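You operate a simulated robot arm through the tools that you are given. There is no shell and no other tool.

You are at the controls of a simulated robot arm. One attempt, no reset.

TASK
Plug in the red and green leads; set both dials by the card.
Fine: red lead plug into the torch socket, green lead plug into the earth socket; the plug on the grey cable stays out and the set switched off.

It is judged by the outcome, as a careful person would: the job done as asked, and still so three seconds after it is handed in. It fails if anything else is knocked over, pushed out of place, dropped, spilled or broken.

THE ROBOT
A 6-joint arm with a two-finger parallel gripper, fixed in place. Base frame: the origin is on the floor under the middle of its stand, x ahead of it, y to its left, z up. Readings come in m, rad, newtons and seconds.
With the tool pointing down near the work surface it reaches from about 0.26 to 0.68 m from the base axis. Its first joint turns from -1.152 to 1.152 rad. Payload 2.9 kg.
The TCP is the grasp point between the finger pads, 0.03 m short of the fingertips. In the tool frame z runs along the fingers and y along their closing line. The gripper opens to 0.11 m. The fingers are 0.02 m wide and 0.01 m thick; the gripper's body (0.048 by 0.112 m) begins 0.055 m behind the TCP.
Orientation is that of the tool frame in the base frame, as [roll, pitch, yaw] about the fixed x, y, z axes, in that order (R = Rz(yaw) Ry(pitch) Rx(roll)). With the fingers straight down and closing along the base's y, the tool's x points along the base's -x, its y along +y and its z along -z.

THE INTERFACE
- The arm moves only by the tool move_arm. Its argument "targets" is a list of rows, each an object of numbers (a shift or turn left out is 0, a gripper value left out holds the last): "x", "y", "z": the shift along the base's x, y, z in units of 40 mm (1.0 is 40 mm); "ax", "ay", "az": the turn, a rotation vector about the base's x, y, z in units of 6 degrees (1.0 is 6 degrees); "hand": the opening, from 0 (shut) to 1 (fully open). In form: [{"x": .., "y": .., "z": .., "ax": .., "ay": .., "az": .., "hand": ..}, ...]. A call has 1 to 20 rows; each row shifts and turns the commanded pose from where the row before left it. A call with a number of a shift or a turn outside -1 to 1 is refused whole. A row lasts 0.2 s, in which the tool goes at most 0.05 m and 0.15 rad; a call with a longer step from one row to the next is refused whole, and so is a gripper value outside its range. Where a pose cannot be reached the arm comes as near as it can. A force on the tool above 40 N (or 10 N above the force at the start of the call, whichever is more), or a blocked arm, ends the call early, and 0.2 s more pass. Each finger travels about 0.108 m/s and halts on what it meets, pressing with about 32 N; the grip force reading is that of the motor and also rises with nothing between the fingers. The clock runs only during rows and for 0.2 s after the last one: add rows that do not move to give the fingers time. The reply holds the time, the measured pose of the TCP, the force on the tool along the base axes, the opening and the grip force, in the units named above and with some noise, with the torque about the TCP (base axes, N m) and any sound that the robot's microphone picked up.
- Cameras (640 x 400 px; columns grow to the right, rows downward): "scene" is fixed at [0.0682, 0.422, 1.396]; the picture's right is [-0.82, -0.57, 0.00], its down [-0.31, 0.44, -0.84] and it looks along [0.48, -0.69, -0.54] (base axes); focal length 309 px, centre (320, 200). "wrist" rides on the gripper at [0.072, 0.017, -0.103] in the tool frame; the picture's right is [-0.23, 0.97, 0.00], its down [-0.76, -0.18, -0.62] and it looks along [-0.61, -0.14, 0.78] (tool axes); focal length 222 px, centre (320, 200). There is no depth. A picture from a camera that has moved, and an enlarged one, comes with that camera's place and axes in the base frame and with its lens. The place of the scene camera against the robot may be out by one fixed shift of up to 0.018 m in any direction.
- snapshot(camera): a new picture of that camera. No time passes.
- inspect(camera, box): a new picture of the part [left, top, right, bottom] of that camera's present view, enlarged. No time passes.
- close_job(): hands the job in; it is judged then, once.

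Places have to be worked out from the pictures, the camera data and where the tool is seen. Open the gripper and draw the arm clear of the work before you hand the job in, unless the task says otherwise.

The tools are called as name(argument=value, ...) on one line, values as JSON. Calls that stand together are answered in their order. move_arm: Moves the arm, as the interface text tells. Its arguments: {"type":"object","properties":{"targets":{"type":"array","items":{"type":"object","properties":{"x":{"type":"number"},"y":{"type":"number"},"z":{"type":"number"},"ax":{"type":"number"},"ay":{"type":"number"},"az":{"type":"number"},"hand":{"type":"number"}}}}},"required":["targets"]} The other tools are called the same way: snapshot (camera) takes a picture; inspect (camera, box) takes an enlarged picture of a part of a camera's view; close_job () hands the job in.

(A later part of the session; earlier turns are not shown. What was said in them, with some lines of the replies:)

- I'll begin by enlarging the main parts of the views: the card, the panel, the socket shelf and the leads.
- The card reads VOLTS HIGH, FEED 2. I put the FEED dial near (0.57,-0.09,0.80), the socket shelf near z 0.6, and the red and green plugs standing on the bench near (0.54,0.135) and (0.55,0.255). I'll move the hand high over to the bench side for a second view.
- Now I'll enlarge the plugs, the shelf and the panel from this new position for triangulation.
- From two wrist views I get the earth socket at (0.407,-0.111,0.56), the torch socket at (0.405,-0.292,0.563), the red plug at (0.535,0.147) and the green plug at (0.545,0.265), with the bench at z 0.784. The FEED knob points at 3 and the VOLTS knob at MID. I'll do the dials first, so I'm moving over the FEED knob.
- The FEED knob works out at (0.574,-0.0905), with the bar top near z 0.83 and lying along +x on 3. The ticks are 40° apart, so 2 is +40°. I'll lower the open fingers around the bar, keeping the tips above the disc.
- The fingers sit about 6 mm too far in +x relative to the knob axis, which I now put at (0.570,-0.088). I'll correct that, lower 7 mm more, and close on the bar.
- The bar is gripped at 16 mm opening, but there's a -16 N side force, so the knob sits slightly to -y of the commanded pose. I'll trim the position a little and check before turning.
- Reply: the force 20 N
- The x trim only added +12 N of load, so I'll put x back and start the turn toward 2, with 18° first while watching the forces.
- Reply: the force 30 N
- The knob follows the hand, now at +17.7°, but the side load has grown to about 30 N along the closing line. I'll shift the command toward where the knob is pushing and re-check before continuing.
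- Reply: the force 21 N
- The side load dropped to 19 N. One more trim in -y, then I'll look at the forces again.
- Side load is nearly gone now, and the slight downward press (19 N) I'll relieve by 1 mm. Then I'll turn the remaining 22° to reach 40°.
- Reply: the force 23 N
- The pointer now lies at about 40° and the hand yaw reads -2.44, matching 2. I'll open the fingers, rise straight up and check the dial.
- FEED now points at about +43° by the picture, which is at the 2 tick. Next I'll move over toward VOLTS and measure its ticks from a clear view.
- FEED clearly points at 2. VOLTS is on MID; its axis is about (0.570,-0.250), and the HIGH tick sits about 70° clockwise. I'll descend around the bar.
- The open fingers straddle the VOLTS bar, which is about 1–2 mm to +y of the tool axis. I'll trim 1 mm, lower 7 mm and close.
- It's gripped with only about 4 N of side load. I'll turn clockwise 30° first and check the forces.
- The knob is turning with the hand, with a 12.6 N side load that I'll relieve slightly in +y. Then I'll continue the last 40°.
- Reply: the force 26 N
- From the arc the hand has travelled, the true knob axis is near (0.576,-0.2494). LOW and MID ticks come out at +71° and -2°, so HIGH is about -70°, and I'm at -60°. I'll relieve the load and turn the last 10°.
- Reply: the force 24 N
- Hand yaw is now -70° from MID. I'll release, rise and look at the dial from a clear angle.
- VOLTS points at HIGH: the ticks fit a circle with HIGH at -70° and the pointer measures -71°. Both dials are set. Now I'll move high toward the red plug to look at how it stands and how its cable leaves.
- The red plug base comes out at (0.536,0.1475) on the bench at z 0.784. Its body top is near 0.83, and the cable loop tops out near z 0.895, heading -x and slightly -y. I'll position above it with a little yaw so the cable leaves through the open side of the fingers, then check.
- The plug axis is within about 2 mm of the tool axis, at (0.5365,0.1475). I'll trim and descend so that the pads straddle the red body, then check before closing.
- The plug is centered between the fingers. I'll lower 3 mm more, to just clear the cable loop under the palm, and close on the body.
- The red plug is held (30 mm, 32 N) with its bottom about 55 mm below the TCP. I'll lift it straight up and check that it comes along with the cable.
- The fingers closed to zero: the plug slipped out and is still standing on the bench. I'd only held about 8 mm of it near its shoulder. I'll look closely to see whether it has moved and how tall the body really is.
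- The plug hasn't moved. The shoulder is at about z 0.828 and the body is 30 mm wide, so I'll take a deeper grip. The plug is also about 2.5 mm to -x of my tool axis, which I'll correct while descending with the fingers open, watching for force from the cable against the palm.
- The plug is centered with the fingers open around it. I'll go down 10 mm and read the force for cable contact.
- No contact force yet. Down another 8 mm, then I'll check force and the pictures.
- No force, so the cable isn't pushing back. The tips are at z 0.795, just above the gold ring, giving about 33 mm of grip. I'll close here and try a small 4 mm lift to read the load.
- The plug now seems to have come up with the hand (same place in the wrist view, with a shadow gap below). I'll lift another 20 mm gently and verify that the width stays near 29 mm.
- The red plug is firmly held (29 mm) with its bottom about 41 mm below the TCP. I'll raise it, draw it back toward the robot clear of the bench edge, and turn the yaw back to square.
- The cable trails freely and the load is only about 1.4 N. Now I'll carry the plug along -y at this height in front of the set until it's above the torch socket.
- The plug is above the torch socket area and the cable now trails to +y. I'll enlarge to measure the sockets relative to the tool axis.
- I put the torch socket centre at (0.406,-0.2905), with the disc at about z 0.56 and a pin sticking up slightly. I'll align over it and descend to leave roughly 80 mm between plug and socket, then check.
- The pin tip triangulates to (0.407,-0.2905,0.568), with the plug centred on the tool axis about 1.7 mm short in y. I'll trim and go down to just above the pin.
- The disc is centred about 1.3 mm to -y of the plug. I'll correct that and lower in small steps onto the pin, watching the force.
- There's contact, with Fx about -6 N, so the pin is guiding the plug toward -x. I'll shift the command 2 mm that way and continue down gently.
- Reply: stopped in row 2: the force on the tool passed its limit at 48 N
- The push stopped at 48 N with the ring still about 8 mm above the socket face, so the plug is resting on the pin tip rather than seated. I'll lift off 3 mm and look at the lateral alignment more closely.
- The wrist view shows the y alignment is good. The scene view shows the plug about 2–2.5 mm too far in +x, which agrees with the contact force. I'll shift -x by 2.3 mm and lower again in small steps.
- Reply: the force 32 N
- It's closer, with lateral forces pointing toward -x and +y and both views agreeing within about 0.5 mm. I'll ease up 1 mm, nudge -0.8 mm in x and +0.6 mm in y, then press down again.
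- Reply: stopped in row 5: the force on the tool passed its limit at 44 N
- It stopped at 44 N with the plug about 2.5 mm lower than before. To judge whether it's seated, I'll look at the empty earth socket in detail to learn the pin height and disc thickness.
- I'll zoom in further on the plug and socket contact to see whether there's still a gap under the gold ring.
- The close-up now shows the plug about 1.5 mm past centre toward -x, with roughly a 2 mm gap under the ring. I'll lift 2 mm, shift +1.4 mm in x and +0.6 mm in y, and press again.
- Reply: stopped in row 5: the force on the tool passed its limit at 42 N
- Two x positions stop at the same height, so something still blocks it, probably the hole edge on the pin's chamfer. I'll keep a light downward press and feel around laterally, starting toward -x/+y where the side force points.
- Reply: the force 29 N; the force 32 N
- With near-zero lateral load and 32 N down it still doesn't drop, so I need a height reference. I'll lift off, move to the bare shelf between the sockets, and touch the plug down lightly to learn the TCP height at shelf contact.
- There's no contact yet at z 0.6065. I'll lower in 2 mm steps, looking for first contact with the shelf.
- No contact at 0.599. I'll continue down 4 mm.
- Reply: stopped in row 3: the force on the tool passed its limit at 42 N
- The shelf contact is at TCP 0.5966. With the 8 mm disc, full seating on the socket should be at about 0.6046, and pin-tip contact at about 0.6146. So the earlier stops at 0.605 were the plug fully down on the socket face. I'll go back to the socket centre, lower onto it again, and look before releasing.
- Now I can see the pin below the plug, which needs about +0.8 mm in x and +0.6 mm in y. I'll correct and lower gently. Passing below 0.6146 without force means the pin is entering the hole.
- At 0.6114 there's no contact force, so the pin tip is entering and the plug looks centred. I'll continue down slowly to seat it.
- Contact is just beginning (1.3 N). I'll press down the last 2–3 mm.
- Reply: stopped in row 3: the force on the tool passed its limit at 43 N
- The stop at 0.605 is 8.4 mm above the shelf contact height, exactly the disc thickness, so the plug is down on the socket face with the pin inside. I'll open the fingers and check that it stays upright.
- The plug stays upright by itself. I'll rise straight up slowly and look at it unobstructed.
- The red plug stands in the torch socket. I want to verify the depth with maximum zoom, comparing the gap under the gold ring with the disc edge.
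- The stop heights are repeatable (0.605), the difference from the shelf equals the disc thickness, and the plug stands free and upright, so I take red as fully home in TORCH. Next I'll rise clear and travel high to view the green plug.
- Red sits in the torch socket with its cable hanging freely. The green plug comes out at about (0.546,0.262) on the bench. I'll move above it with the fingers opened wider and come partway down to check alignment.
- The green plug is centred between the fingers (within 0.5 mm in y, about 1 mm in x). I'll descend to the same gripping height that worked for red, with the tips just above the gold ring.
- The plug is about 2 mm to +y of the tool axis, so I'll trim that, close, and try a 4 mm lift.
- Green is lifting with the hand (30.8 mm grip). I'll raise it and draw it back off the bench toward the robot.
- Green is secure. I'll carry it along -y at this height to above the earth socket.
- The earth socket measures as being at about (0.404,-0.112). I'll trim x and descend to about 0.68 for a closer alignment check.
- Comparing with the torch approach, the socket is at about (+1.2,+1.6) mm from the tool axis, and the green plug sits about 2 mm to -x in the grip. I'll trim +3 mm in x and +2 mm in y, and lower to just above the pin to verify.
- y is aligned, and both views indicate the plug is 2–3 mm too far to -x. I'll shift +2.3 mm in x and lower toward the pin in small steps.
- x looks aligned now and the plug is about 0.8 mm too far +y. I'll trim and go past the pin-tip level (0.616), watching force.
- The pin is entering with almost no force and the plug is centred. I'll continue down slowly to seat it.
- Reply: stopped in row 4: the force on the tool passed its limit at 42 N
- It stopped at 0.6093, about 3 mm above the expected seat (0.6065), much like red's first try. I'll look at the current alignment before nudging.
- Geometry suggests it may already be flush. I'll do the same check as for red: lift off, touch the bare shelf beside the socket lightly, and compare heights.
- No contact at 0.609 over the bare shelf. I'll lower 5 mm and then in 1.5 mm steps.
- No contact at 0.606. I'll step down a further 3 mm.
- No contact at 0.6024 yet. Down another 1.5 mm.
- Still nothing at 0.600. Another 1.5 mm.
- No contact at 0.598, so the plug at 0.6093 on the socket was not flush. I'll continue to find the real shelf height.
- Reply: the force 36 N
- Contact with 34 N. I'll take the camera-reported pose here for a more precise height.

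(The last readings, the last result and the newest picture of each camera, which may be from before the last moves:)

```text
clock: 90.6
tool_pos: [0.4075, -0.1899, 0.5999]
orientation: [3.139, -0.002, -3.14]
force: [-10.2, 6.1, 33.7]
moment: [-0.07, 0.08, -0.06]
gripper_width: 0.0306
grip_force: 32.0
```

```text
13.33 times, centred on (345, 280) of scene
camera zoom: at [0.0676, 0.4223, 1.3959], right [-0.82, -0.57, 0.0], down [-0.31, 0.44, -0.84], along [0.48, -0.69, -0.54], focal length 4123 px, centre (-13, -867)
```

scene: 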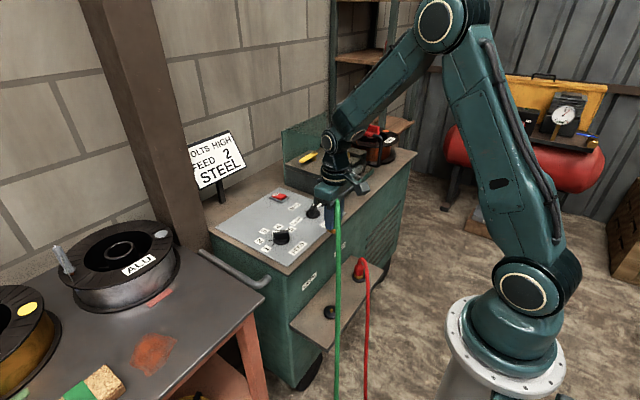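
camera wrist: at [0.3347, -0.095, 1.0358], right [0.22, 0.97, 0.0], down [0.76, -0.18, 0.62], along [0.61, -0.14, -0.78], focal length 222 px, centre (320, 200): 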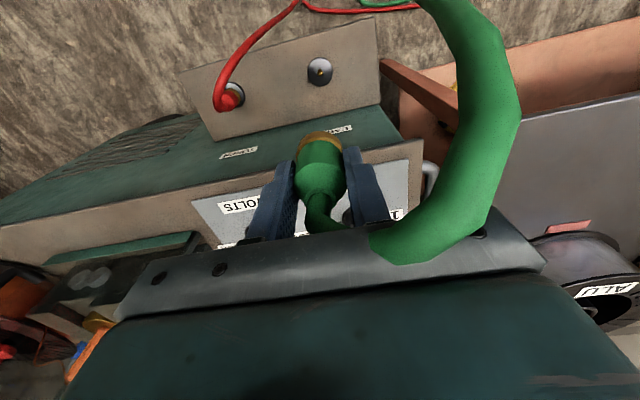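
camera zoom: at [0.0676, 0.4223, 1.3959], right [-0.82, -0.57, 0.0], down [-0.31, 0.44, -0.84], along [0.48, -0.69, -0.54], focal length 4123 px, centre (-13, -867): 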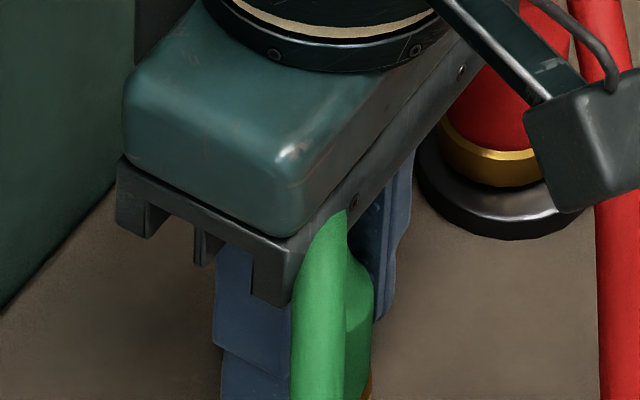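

Shelf contact is at 0.5995 (camera-based), so a flush fit on the earth socket should read about 0.608, and the earlier stop was roughly 2 mm short. There was also a small side force toward -x/+y as the pin entered. I'll return with x about 1.3 mm less and y slightly more, and lower again.

move_arm(targets=[{"z": 0.4}, {"z": 0.4}, {"y": 0.7}, {"x": -0.035, "y": 0.8}, {"y": 0.52}, {"z": -0.3}, {}])

inspect(camera="wrist", box=[280, 90, 360, 150])

inspect(camera="scene", box=[318, 292, 352, 318])

```text
clock: 92.2
tool_pos: [0.4062, -0.1099, 0.6167]
orientation: [3.138, -0.004, -3.14]
force: [-0.5, -0.2, -0.3]
moment: [0.0, 0.01, 0.01]
gripper_width: 0.0309
grip_force: 31.5
```

```text
6.67 times, centred on (320, 120) of wrist
camera zoom: at [0.3339, -0.0936, 0.7206], right [0.23, 0.97, 0.0], down [0.76, -0.18, 0.62], along [0.61, -0.14, -0.78], focal length 1481 px, centre (320, 733)
```

zoom: 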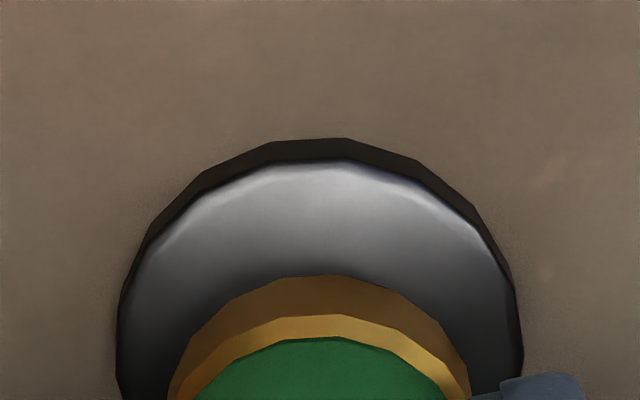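

```text
15.38 times, centred on (335, 305) of scene
camera zoom: at [0.0682, 0.4221, 1.396], right [-0.82, -0.57, 0.0], down [-0.31, 0.44, -0.84], along [0.48, -0.69, -0.54], focal length 4758 px, centre (89, -1415)
```

zoom: 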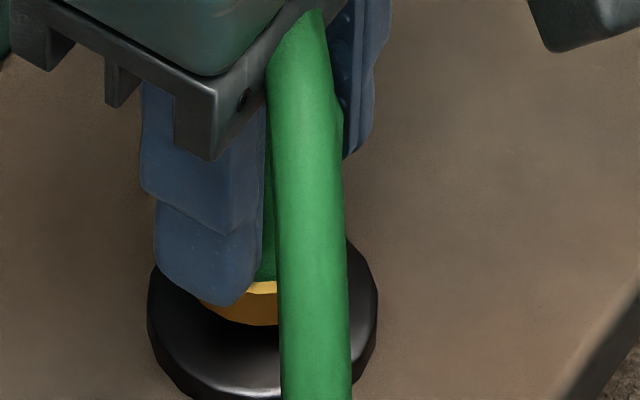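

By the ring-to-disc spacing I've gone about 1.5 mm too far -x. I'll restore 1.2 mm and lower into the pin zone, reading side forces.

move_arm(targets=[{"x": 0.03}, {"z": -0.07}, {"z": -0.06}, {}])

inspect(camera="wrist", box=[280, 90, 360, 150])

```text
clock: 93.2
tool_pos: [0.406, -0.1103, 0.6127]
orientation: [3.137, 0.0, -3.139]
force: [-0.8, 0.9, -1.4]
moment: [0.02, -0.01, -0.04]
gripper_width: 0.0309
grip_force: 32.1
```

```text
6.67 times, centred on (320, 120) of wrist
camera zoom: at [0.3347, -0.0938, 0.7156], right [0.23, 0.97, 0.0], down [0.76, -0.18, 0.62], along [0.61, -0.14, -0.78], focal length 1481 px, centre (320, 733)
```

zoom: 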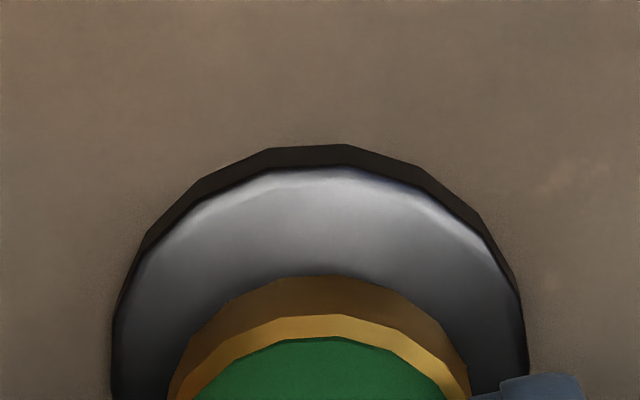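

It's entering without load. Lowering 3 mm more in small steps.

move_arm(targets=[{"z": -0.04}, {"z": -0.035}, {}])

inspect(camera="wrist", box=[280, 90, 360, 150])

```text
clock: 94.0
tool_pos: [0.406, -0.1096, 0.6085]
orientation: [3.137, -0.002, -3.14]
force: [0.8, -0.1, -1.3]
moment: [0.01, 0.05, -0.01]
gripper_width: 0.0309
grip_force: 32.4
```

```text
6.67 times, centred on (320, 120) of wrist
camera zoom: at [0.3351, -0.0936, 0.7125], right [0.23, 0.97, 0.0], down [0.76, -0.18, 0.62], along [0.61, -0.14, -0.78], focal length 1481 px, centre (320, 733)
```

zoom: 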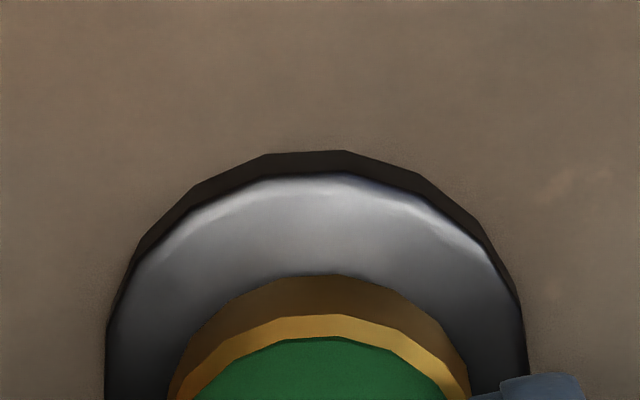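

Now at 0.609 with no force, already at the level where it jammed before, so the pin is in properly. I'll continue 1.5 mm at a time.

move_arm(targets=[{"z": -0.0375}, {}])

```text
clock: 94.6
tool_pos: [0.4061, -0.1108, 0.6088]
orientation: [3.137, -0.002, -3.14]
force: [0.0, 0.3, -1.2]
moment: [0.05, 0.01, 0.01]
gripper_width: 0.0309
grip_force: 32.0
```

Still free. Another 1.5 mm.

move_arm(targets=[{"z": -0.0375}, {}])

```text
clock: 95.2
tool_pos: [0.4062, -0.111, 0.6067]
orientation: [3.137, -0.002, -3.14]
force: [-9.0, 2.2, 28.0]
moment: [-0.07, 0.21, -0.01]
gripper_width: 0.031
grip_force: 32.5
```

Contact at 28 N. I'll check the camera-based height and the pictures for flushness.

inspect(camera="wrist", box=[280, 90, 360, 150])

inspect(camera="scene", box=[318, 292, 352, 318])

```text
6.67 times, centred on (320, 120) of wrist
camera zoom: at [0.335, -0.0939, 0.7106], right [0.23, 0.97, 0.0], down [0.76, -0.18, 0.62], along [0.61, -0.14, -0.78], focal length 1481 px, centre (320, 733)
```

zoom: 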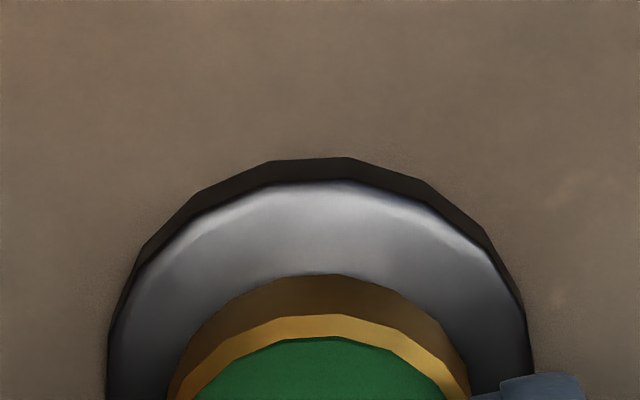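

```text
15.38 times, centred on (335, 305) of scene
camera zoom: at [0.0677, 0.4222, 1.3959], right [-0.82, -0.57, 0.0], down [-0.31, 0.44, -0.84], along [0.48, -0.69, -0.54], focal length 4758 px, centre (89, -1415)
```

zoom: 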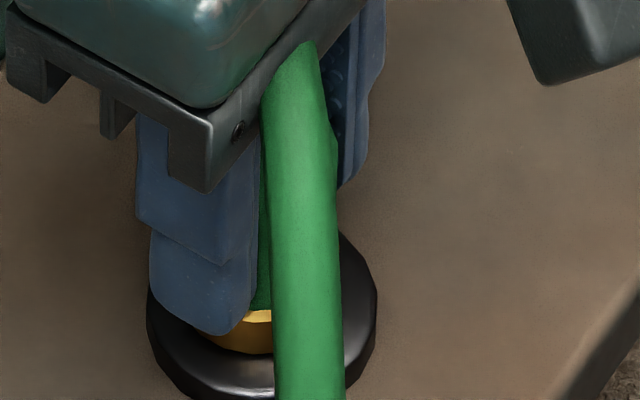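

Camera-based height is 0.6076, matching the flush value (0.5995 + 0.0083). Green is fully seated. I'll ease the pressure, open the fingers and check that it stays.

move_arm(targets=[{"z": -0.01}, {"z": 0.035}, {"hand": 0.35}, {"hand": 0.5}, {}])

inspect(camera="wrist", box=[240, 80, 400, 200])

inspect(camera="scene", box=[310, 270, 370, 320])

```text
clock: 96.4
tool_pos: [0.4076, -0.1099, 0.6077]
orientation: [3.136, -0.002, -3.139]
force: [-0.4, -0.2, -0.1]
moment: [0.02, 0.01, 0.02]
gripper_width: 0.055
grip_force: 0.1
```

```text
3.33 times, centred on (320, 140) of wrist
camera zoom: at [0.3352, -0.0935, 0.711], right [0.23, 0.97, 0.0], down [0.76, -0.18, 0.62], along [0.61, -0.14, -0.78], focal length 740 px, centre (320, 400)
```

zoom: 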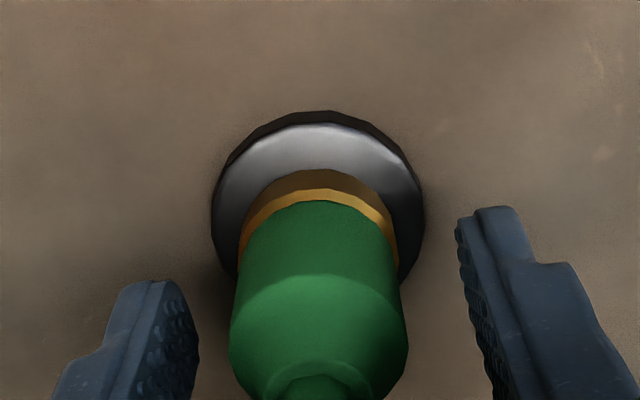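

```text
8.00 times, centred on (340, 295) of scene
camera zoom: at [0.0682, 0.422, 1.396], right [-0.82, -0.57, 0.0], down [-0.31, 0.44, -0.84], along [0.48, -0.69, -0.54], focal length 2474 px, centre (160, -560)
```

zoom: 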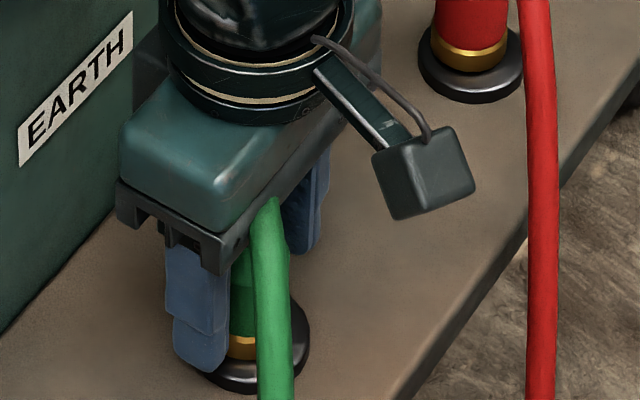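

The green plug stands upright on its own. I'll rise straight up, clear of both plugs, and take a full look.

move_arm(targets=[{"z": 0.3}, {"z": 0.5}, {"z": 0.7}, {"z": 0.9}, {"z": 0.9}, {"z": 0.9}, {"z": 0.9}, {"z": 0.9}, {"z": 0.9}, {"z": 0.9}, {}])

snapshot(camera="scene")

inspect(camera="scene", box=[305, 250, 395, 325])

snapshot(camera="wrist")

```text
clock: 98.8
tool_pos: [0.4076, -0.1103, 0.9179]
orientation: [3.139, -0.002, -3.14]
force: [-0.6, -0.3, 0.0]
moment: [-0.02, 0.01, -0.02]
gripper_width: 0.055
grip_force: 0.0
```

```text
taken
```

scene: 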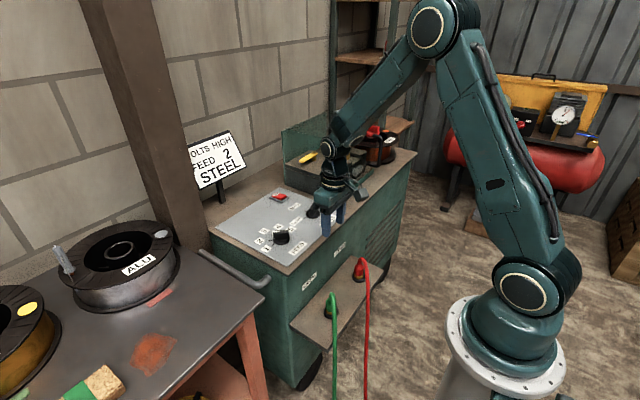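

```text
5.33 times, centred on (350, 288) of scene
camera zoom: at [0.0682, 0.422, 1.396], right [-0.82, -0.57, 0.0], down [-0.31, 0.44, -0.84], along [0.48, -0.69, -0.54], focal length 1649 px, centre (160, -267)
```

zoom: 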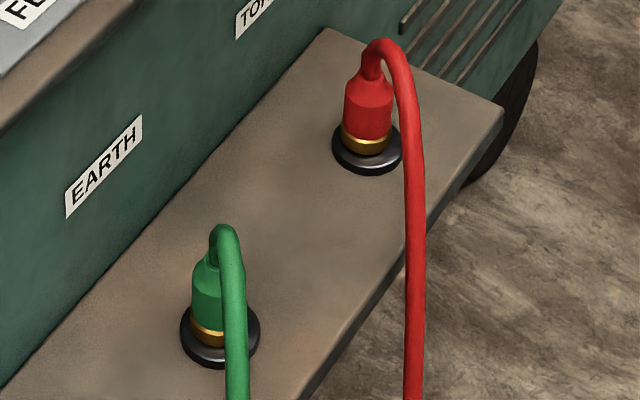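

```text
taken
camera wrist: at [0.3355, -0.0941, 1.0209], right [0.23, 0.97, 0.0], down [0.76, -0.18, 0.62], along [0.61, -0.14, -0.78], focal length 222 px, centre (320, 200)
```

wrist: 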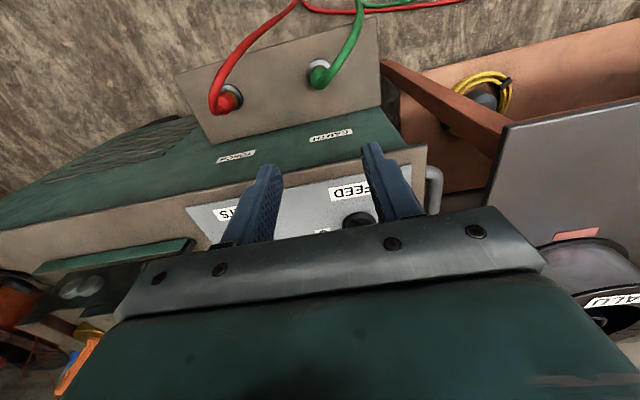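

Both plugs stand in their sockets and the cables hang freely. I'll compare their depths at high zoom.

inspect(camera="scene", box=[354, 264, 382, 285])

inspect(camera="scene", box=[320, 300, 348, 321])

inspect(camera="wrist", box=[200, 40, 360, 130])

```text
16.00 times, centred on (368, 274) of scene
camera zoom: at [0.0682, 0.422, 1.396], right [-0.82, -0.57, 0.0], down [-0.31, 0.44, -0.84], along [0.48, -0.69, -0.54], focal length 4948 px, centre (-448, -992)
```

zoom: 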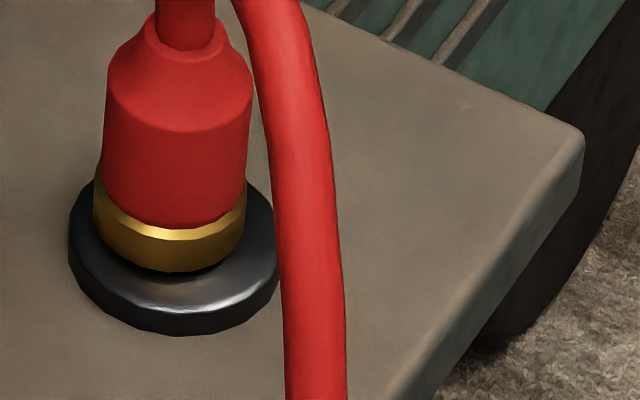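

```text
16.00 times, centred on (334, 310) of scene
camera zoom: at [0.0682, 0.422, 1.396], right [-0.82, -0.57, 0.0], down [-0.31, 0.44, -0.84], along [0.48, -0.69, -0.54], focal length 4948 px, centre (96, -1568)
```

zoom: 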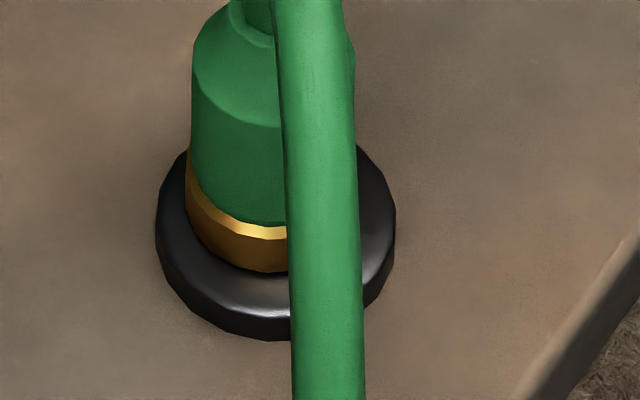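

```text
4.00 times, centred on (280, 85) of wrist
camera zoom: at [0.3355, -0.0941, 1.0209], right [0.23, 0.97, 0.0], down [0.76, -0.18, 0.62], along [0.61, -0.14, -0.78], focal length 888 px, centre (480, 660)
```

zoom: 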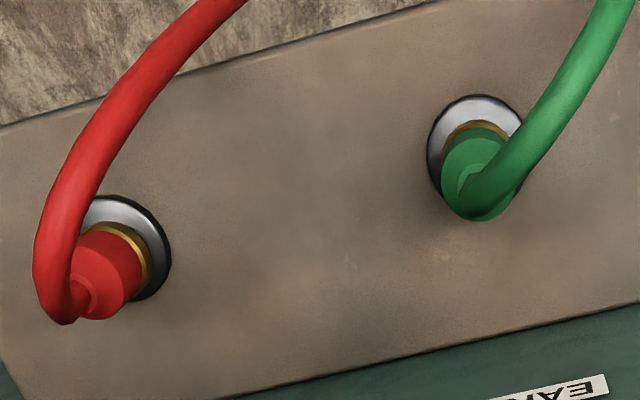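

Contact heights show both flush within about 1 mm. To be sure red isn't sitting higher than green, I'll enlarge both plug bases further.

inspect(camera="scene", box=[357, 272, 373, 284])

inspect(camera="scene", box=[325, 306, 345, 321])

```text
16.00 times, centred on (365, 278) of scene
camera zoom: at [0.0682, 0.422, 1.396], right [-0.82, -0.57, 0.0], down [-0.31, 0.44, -0.84], along [0.48, -0.69, -0.54], focal length 4948 px, centre (-400, -1048)
```

zoom: 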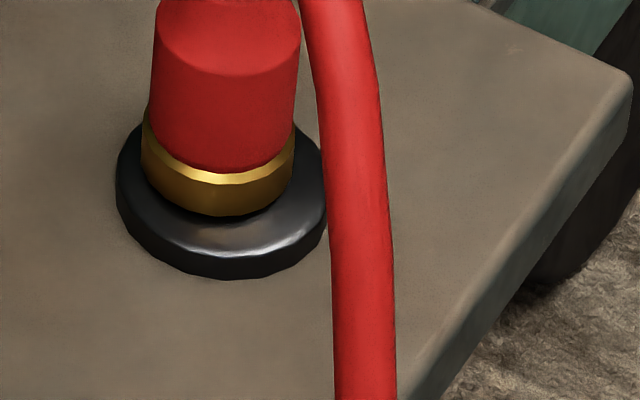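

```text
16.00 times, centred on (335, 314) of scene
camera zoom: at [0.0682, 0.422, 1.396], right [-0.82, -0.57, 0.0], down [-0.31, 0.44, -0.84], along [0.48, -0.69, -0.54], focal length 4948 px, centre (80, -1616)
```

zoom: 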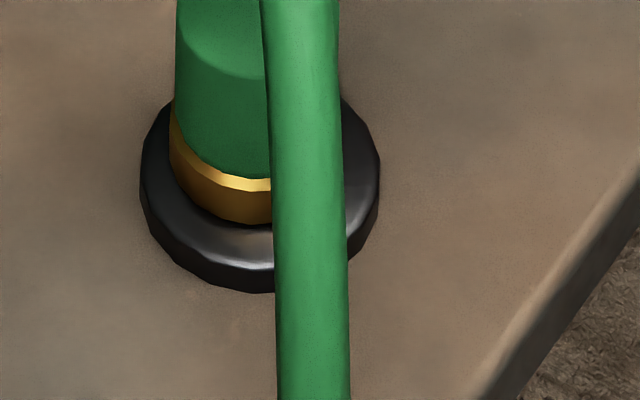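

Both plugs measure within about 1 mm of the same depth, consistent with the contact heights. Now I'll open the gripper and draw the arm up and back, clear of the work, then re-check the dials and switch.

move_arm(targets=[{"z": 0.8, "hand": 1.0}, {"x": -0.2, "z": 0.8}, {"x": -0.3, "y": -0.4, "z": 0.8}, {"x": -0.3, "y": -0.6, "z": 0.7}, {"x": -0.3, "y": -0.6, "z": 0.6}, {"y": -0.6, "z": 0.6}, {}])

snapshot(camera="wrist")

snapshot(camera="scene")

inspect(camera="wrist", box=[240, 20, 460, 230])

inspect(camera="scene", box=[210, 175, 350, 275])

```text
clock: 100.4
tool_pos: [0.3641, -0.1987, 1.0925]
orientation: [3.137, -0.003, -3.14]
force: [1.1, -0.6, -0.6]
moment: [0.02, -0.03, -0.02]
gripper_width: 0.11
grip_force: 0.0
```

```text
taken
camera wrist: at [0.2922, -0.183, 1.1953], right [0.23, 0.97, 0.0], down [0.76, -0.18, 0.62], along [0.61, -0.14, -0.78], focal length 222 px, centre (320, 200)
```

wrist: 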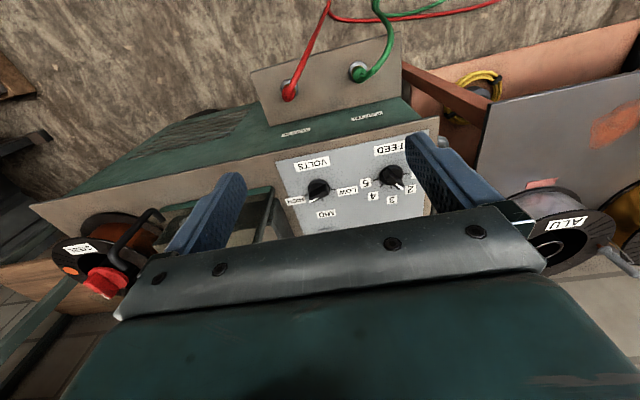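

```text
taken
```

scene: 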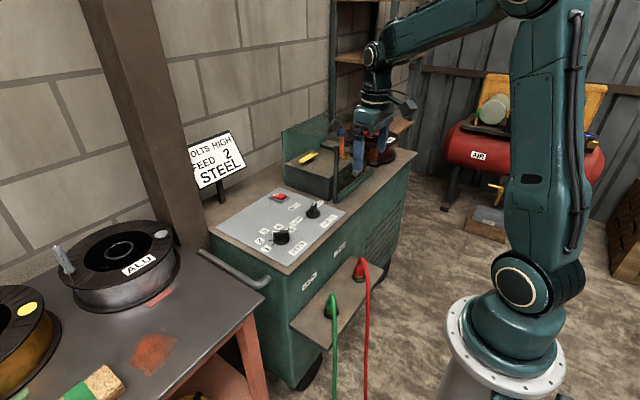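

```text
1.90 times, centred on (350, 125) of wrist
camera zoom: at [0.2922, -0.183, 1.1953], right [0.23, 0.97, 0.0], down [0.76, -0.18, 0.62], along [0.61, -0.14, -0.78], focal length 423 px, centre (263, 343)
```

zoom: 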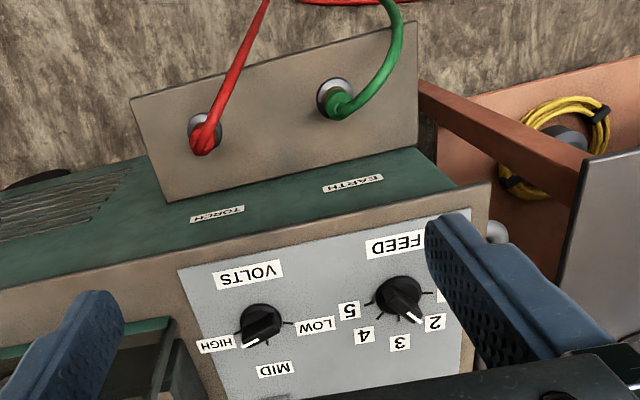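

```text
4.00 times, centred on (280, 225) of scene
camera zoom: at [0.0682, 0.422, 1.396], right [-0.82, -0.57, 0.0], down [-0.31, 0.44, -0.84], along [0.48, -0.69, -0.54], focal length 1237 px, centre (480, 100)
```

zoom: 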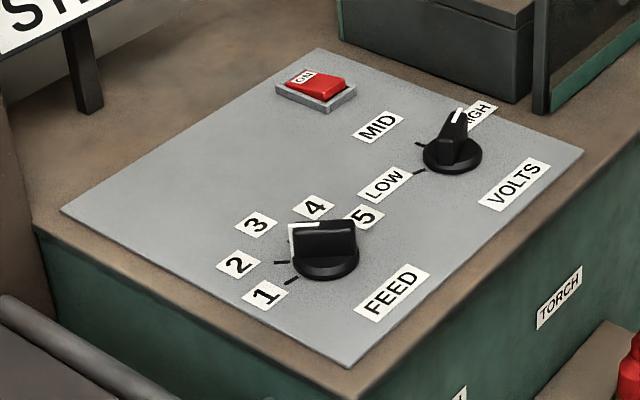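

Dials read VOLTS HIGH and FEED 2, and the switch is unchanged. One last closer look at both plugs from this other angle before handing in.

inspect(camera="wrist", box=[270, 50, 390, 125])

inspect(camera="wrist", box=[275, 70, 315, 100])

inspect(camera="wrist", box=[335, 55, 375, 85])

```text
5.33 times, centred on (330, 88) of wrist
camera zoom: at [0.2922, -0.183, 1.1953], right [0.23, 0.97, 0.0], down [0.76, -0.18, 0.62], along [0.61, -0.14, -0.78], focal length 1185 px, centre (267, 800)
```

zoom: 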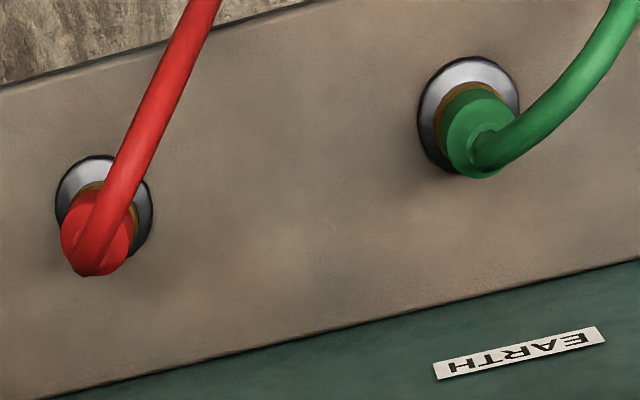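

```text
13.33 times, centred on (295, 85) of wrist
camera zoom: at [0.2922, -0.183, 1.1953], right [0.23, 0.97, 0.0], down [0.76, -0.18, 0.62], along [0.61, -0.14, -0.78], focal length 2962 px, centre (653, 1733)
```

zoom: 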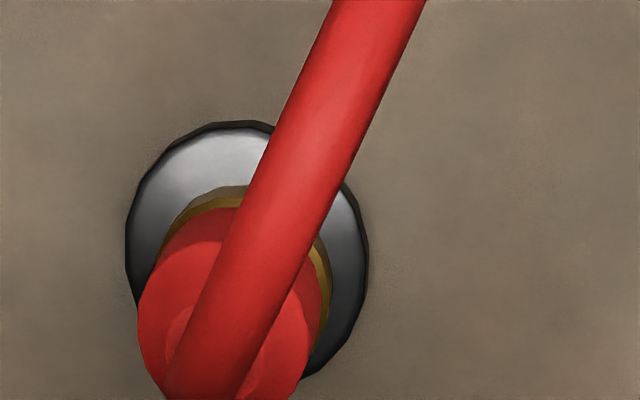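

```text
13.33 times, centred on (355, 70) of wrist
camera zoom: at [0.2922, -0.183, 1.1953], right [0.23, 0.97, 0.0], down [0.76, -0.18, 0.62], along [0.61, -0.14, -0.78], focal length 2962 px, centre (-147, 1933)
```

zoom: 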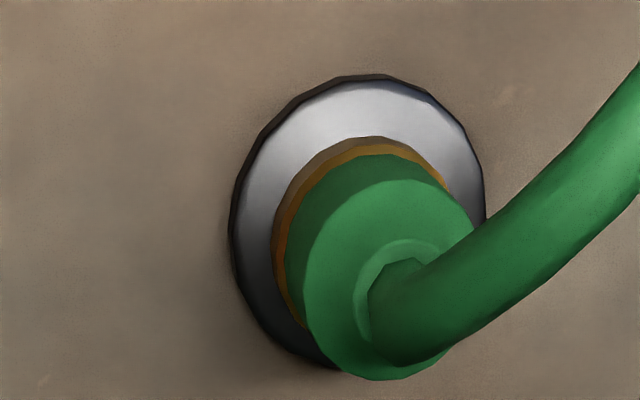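

Final state:
- **Leads:** red plug seated upright in TORCH, green plug seated upright in EARTH.
- **Dials:** VOLTS on HIGH, FEED on 2, as on the card.
- **Switch:** the rocker looks the same as at the start.
- **Grey cable:** I never handled its plug.
- **Arm:** the gripper is open and the arm is clear of the work.

Nothing else looks displaced, so I'm handing in.

close_job()

```text
The job is handed in.
```

I've handed the job in: both leads are plugged in and both dials are set to the card. No result came back, only confirmation that it was handed in.

- **Red lead:** it is in the torch socket, standing upright on its own. By contact height it is fully down. In the scene camera picture it may sit about 1 mm higher than the green plug.
- **Green lead:** it is in the earth socket, fully down and standing upright.
- **Dials:** VOLTS points at HIGH and FEED points at 2. I checked both again from two cameras after the leads were in.
- **Switch and grey cable:** I never touched either. The rocker looks the same as at the start.

Red slipped out of the gripper on the first lift and stayed standing on the bench. Both plugs caught partway on their socket pins before going in. I also touched each plug lightly on the bare shelf between the sockets to measure its height. I saw nothing else moved or knocked over, and the arm is clear with the gripper open.
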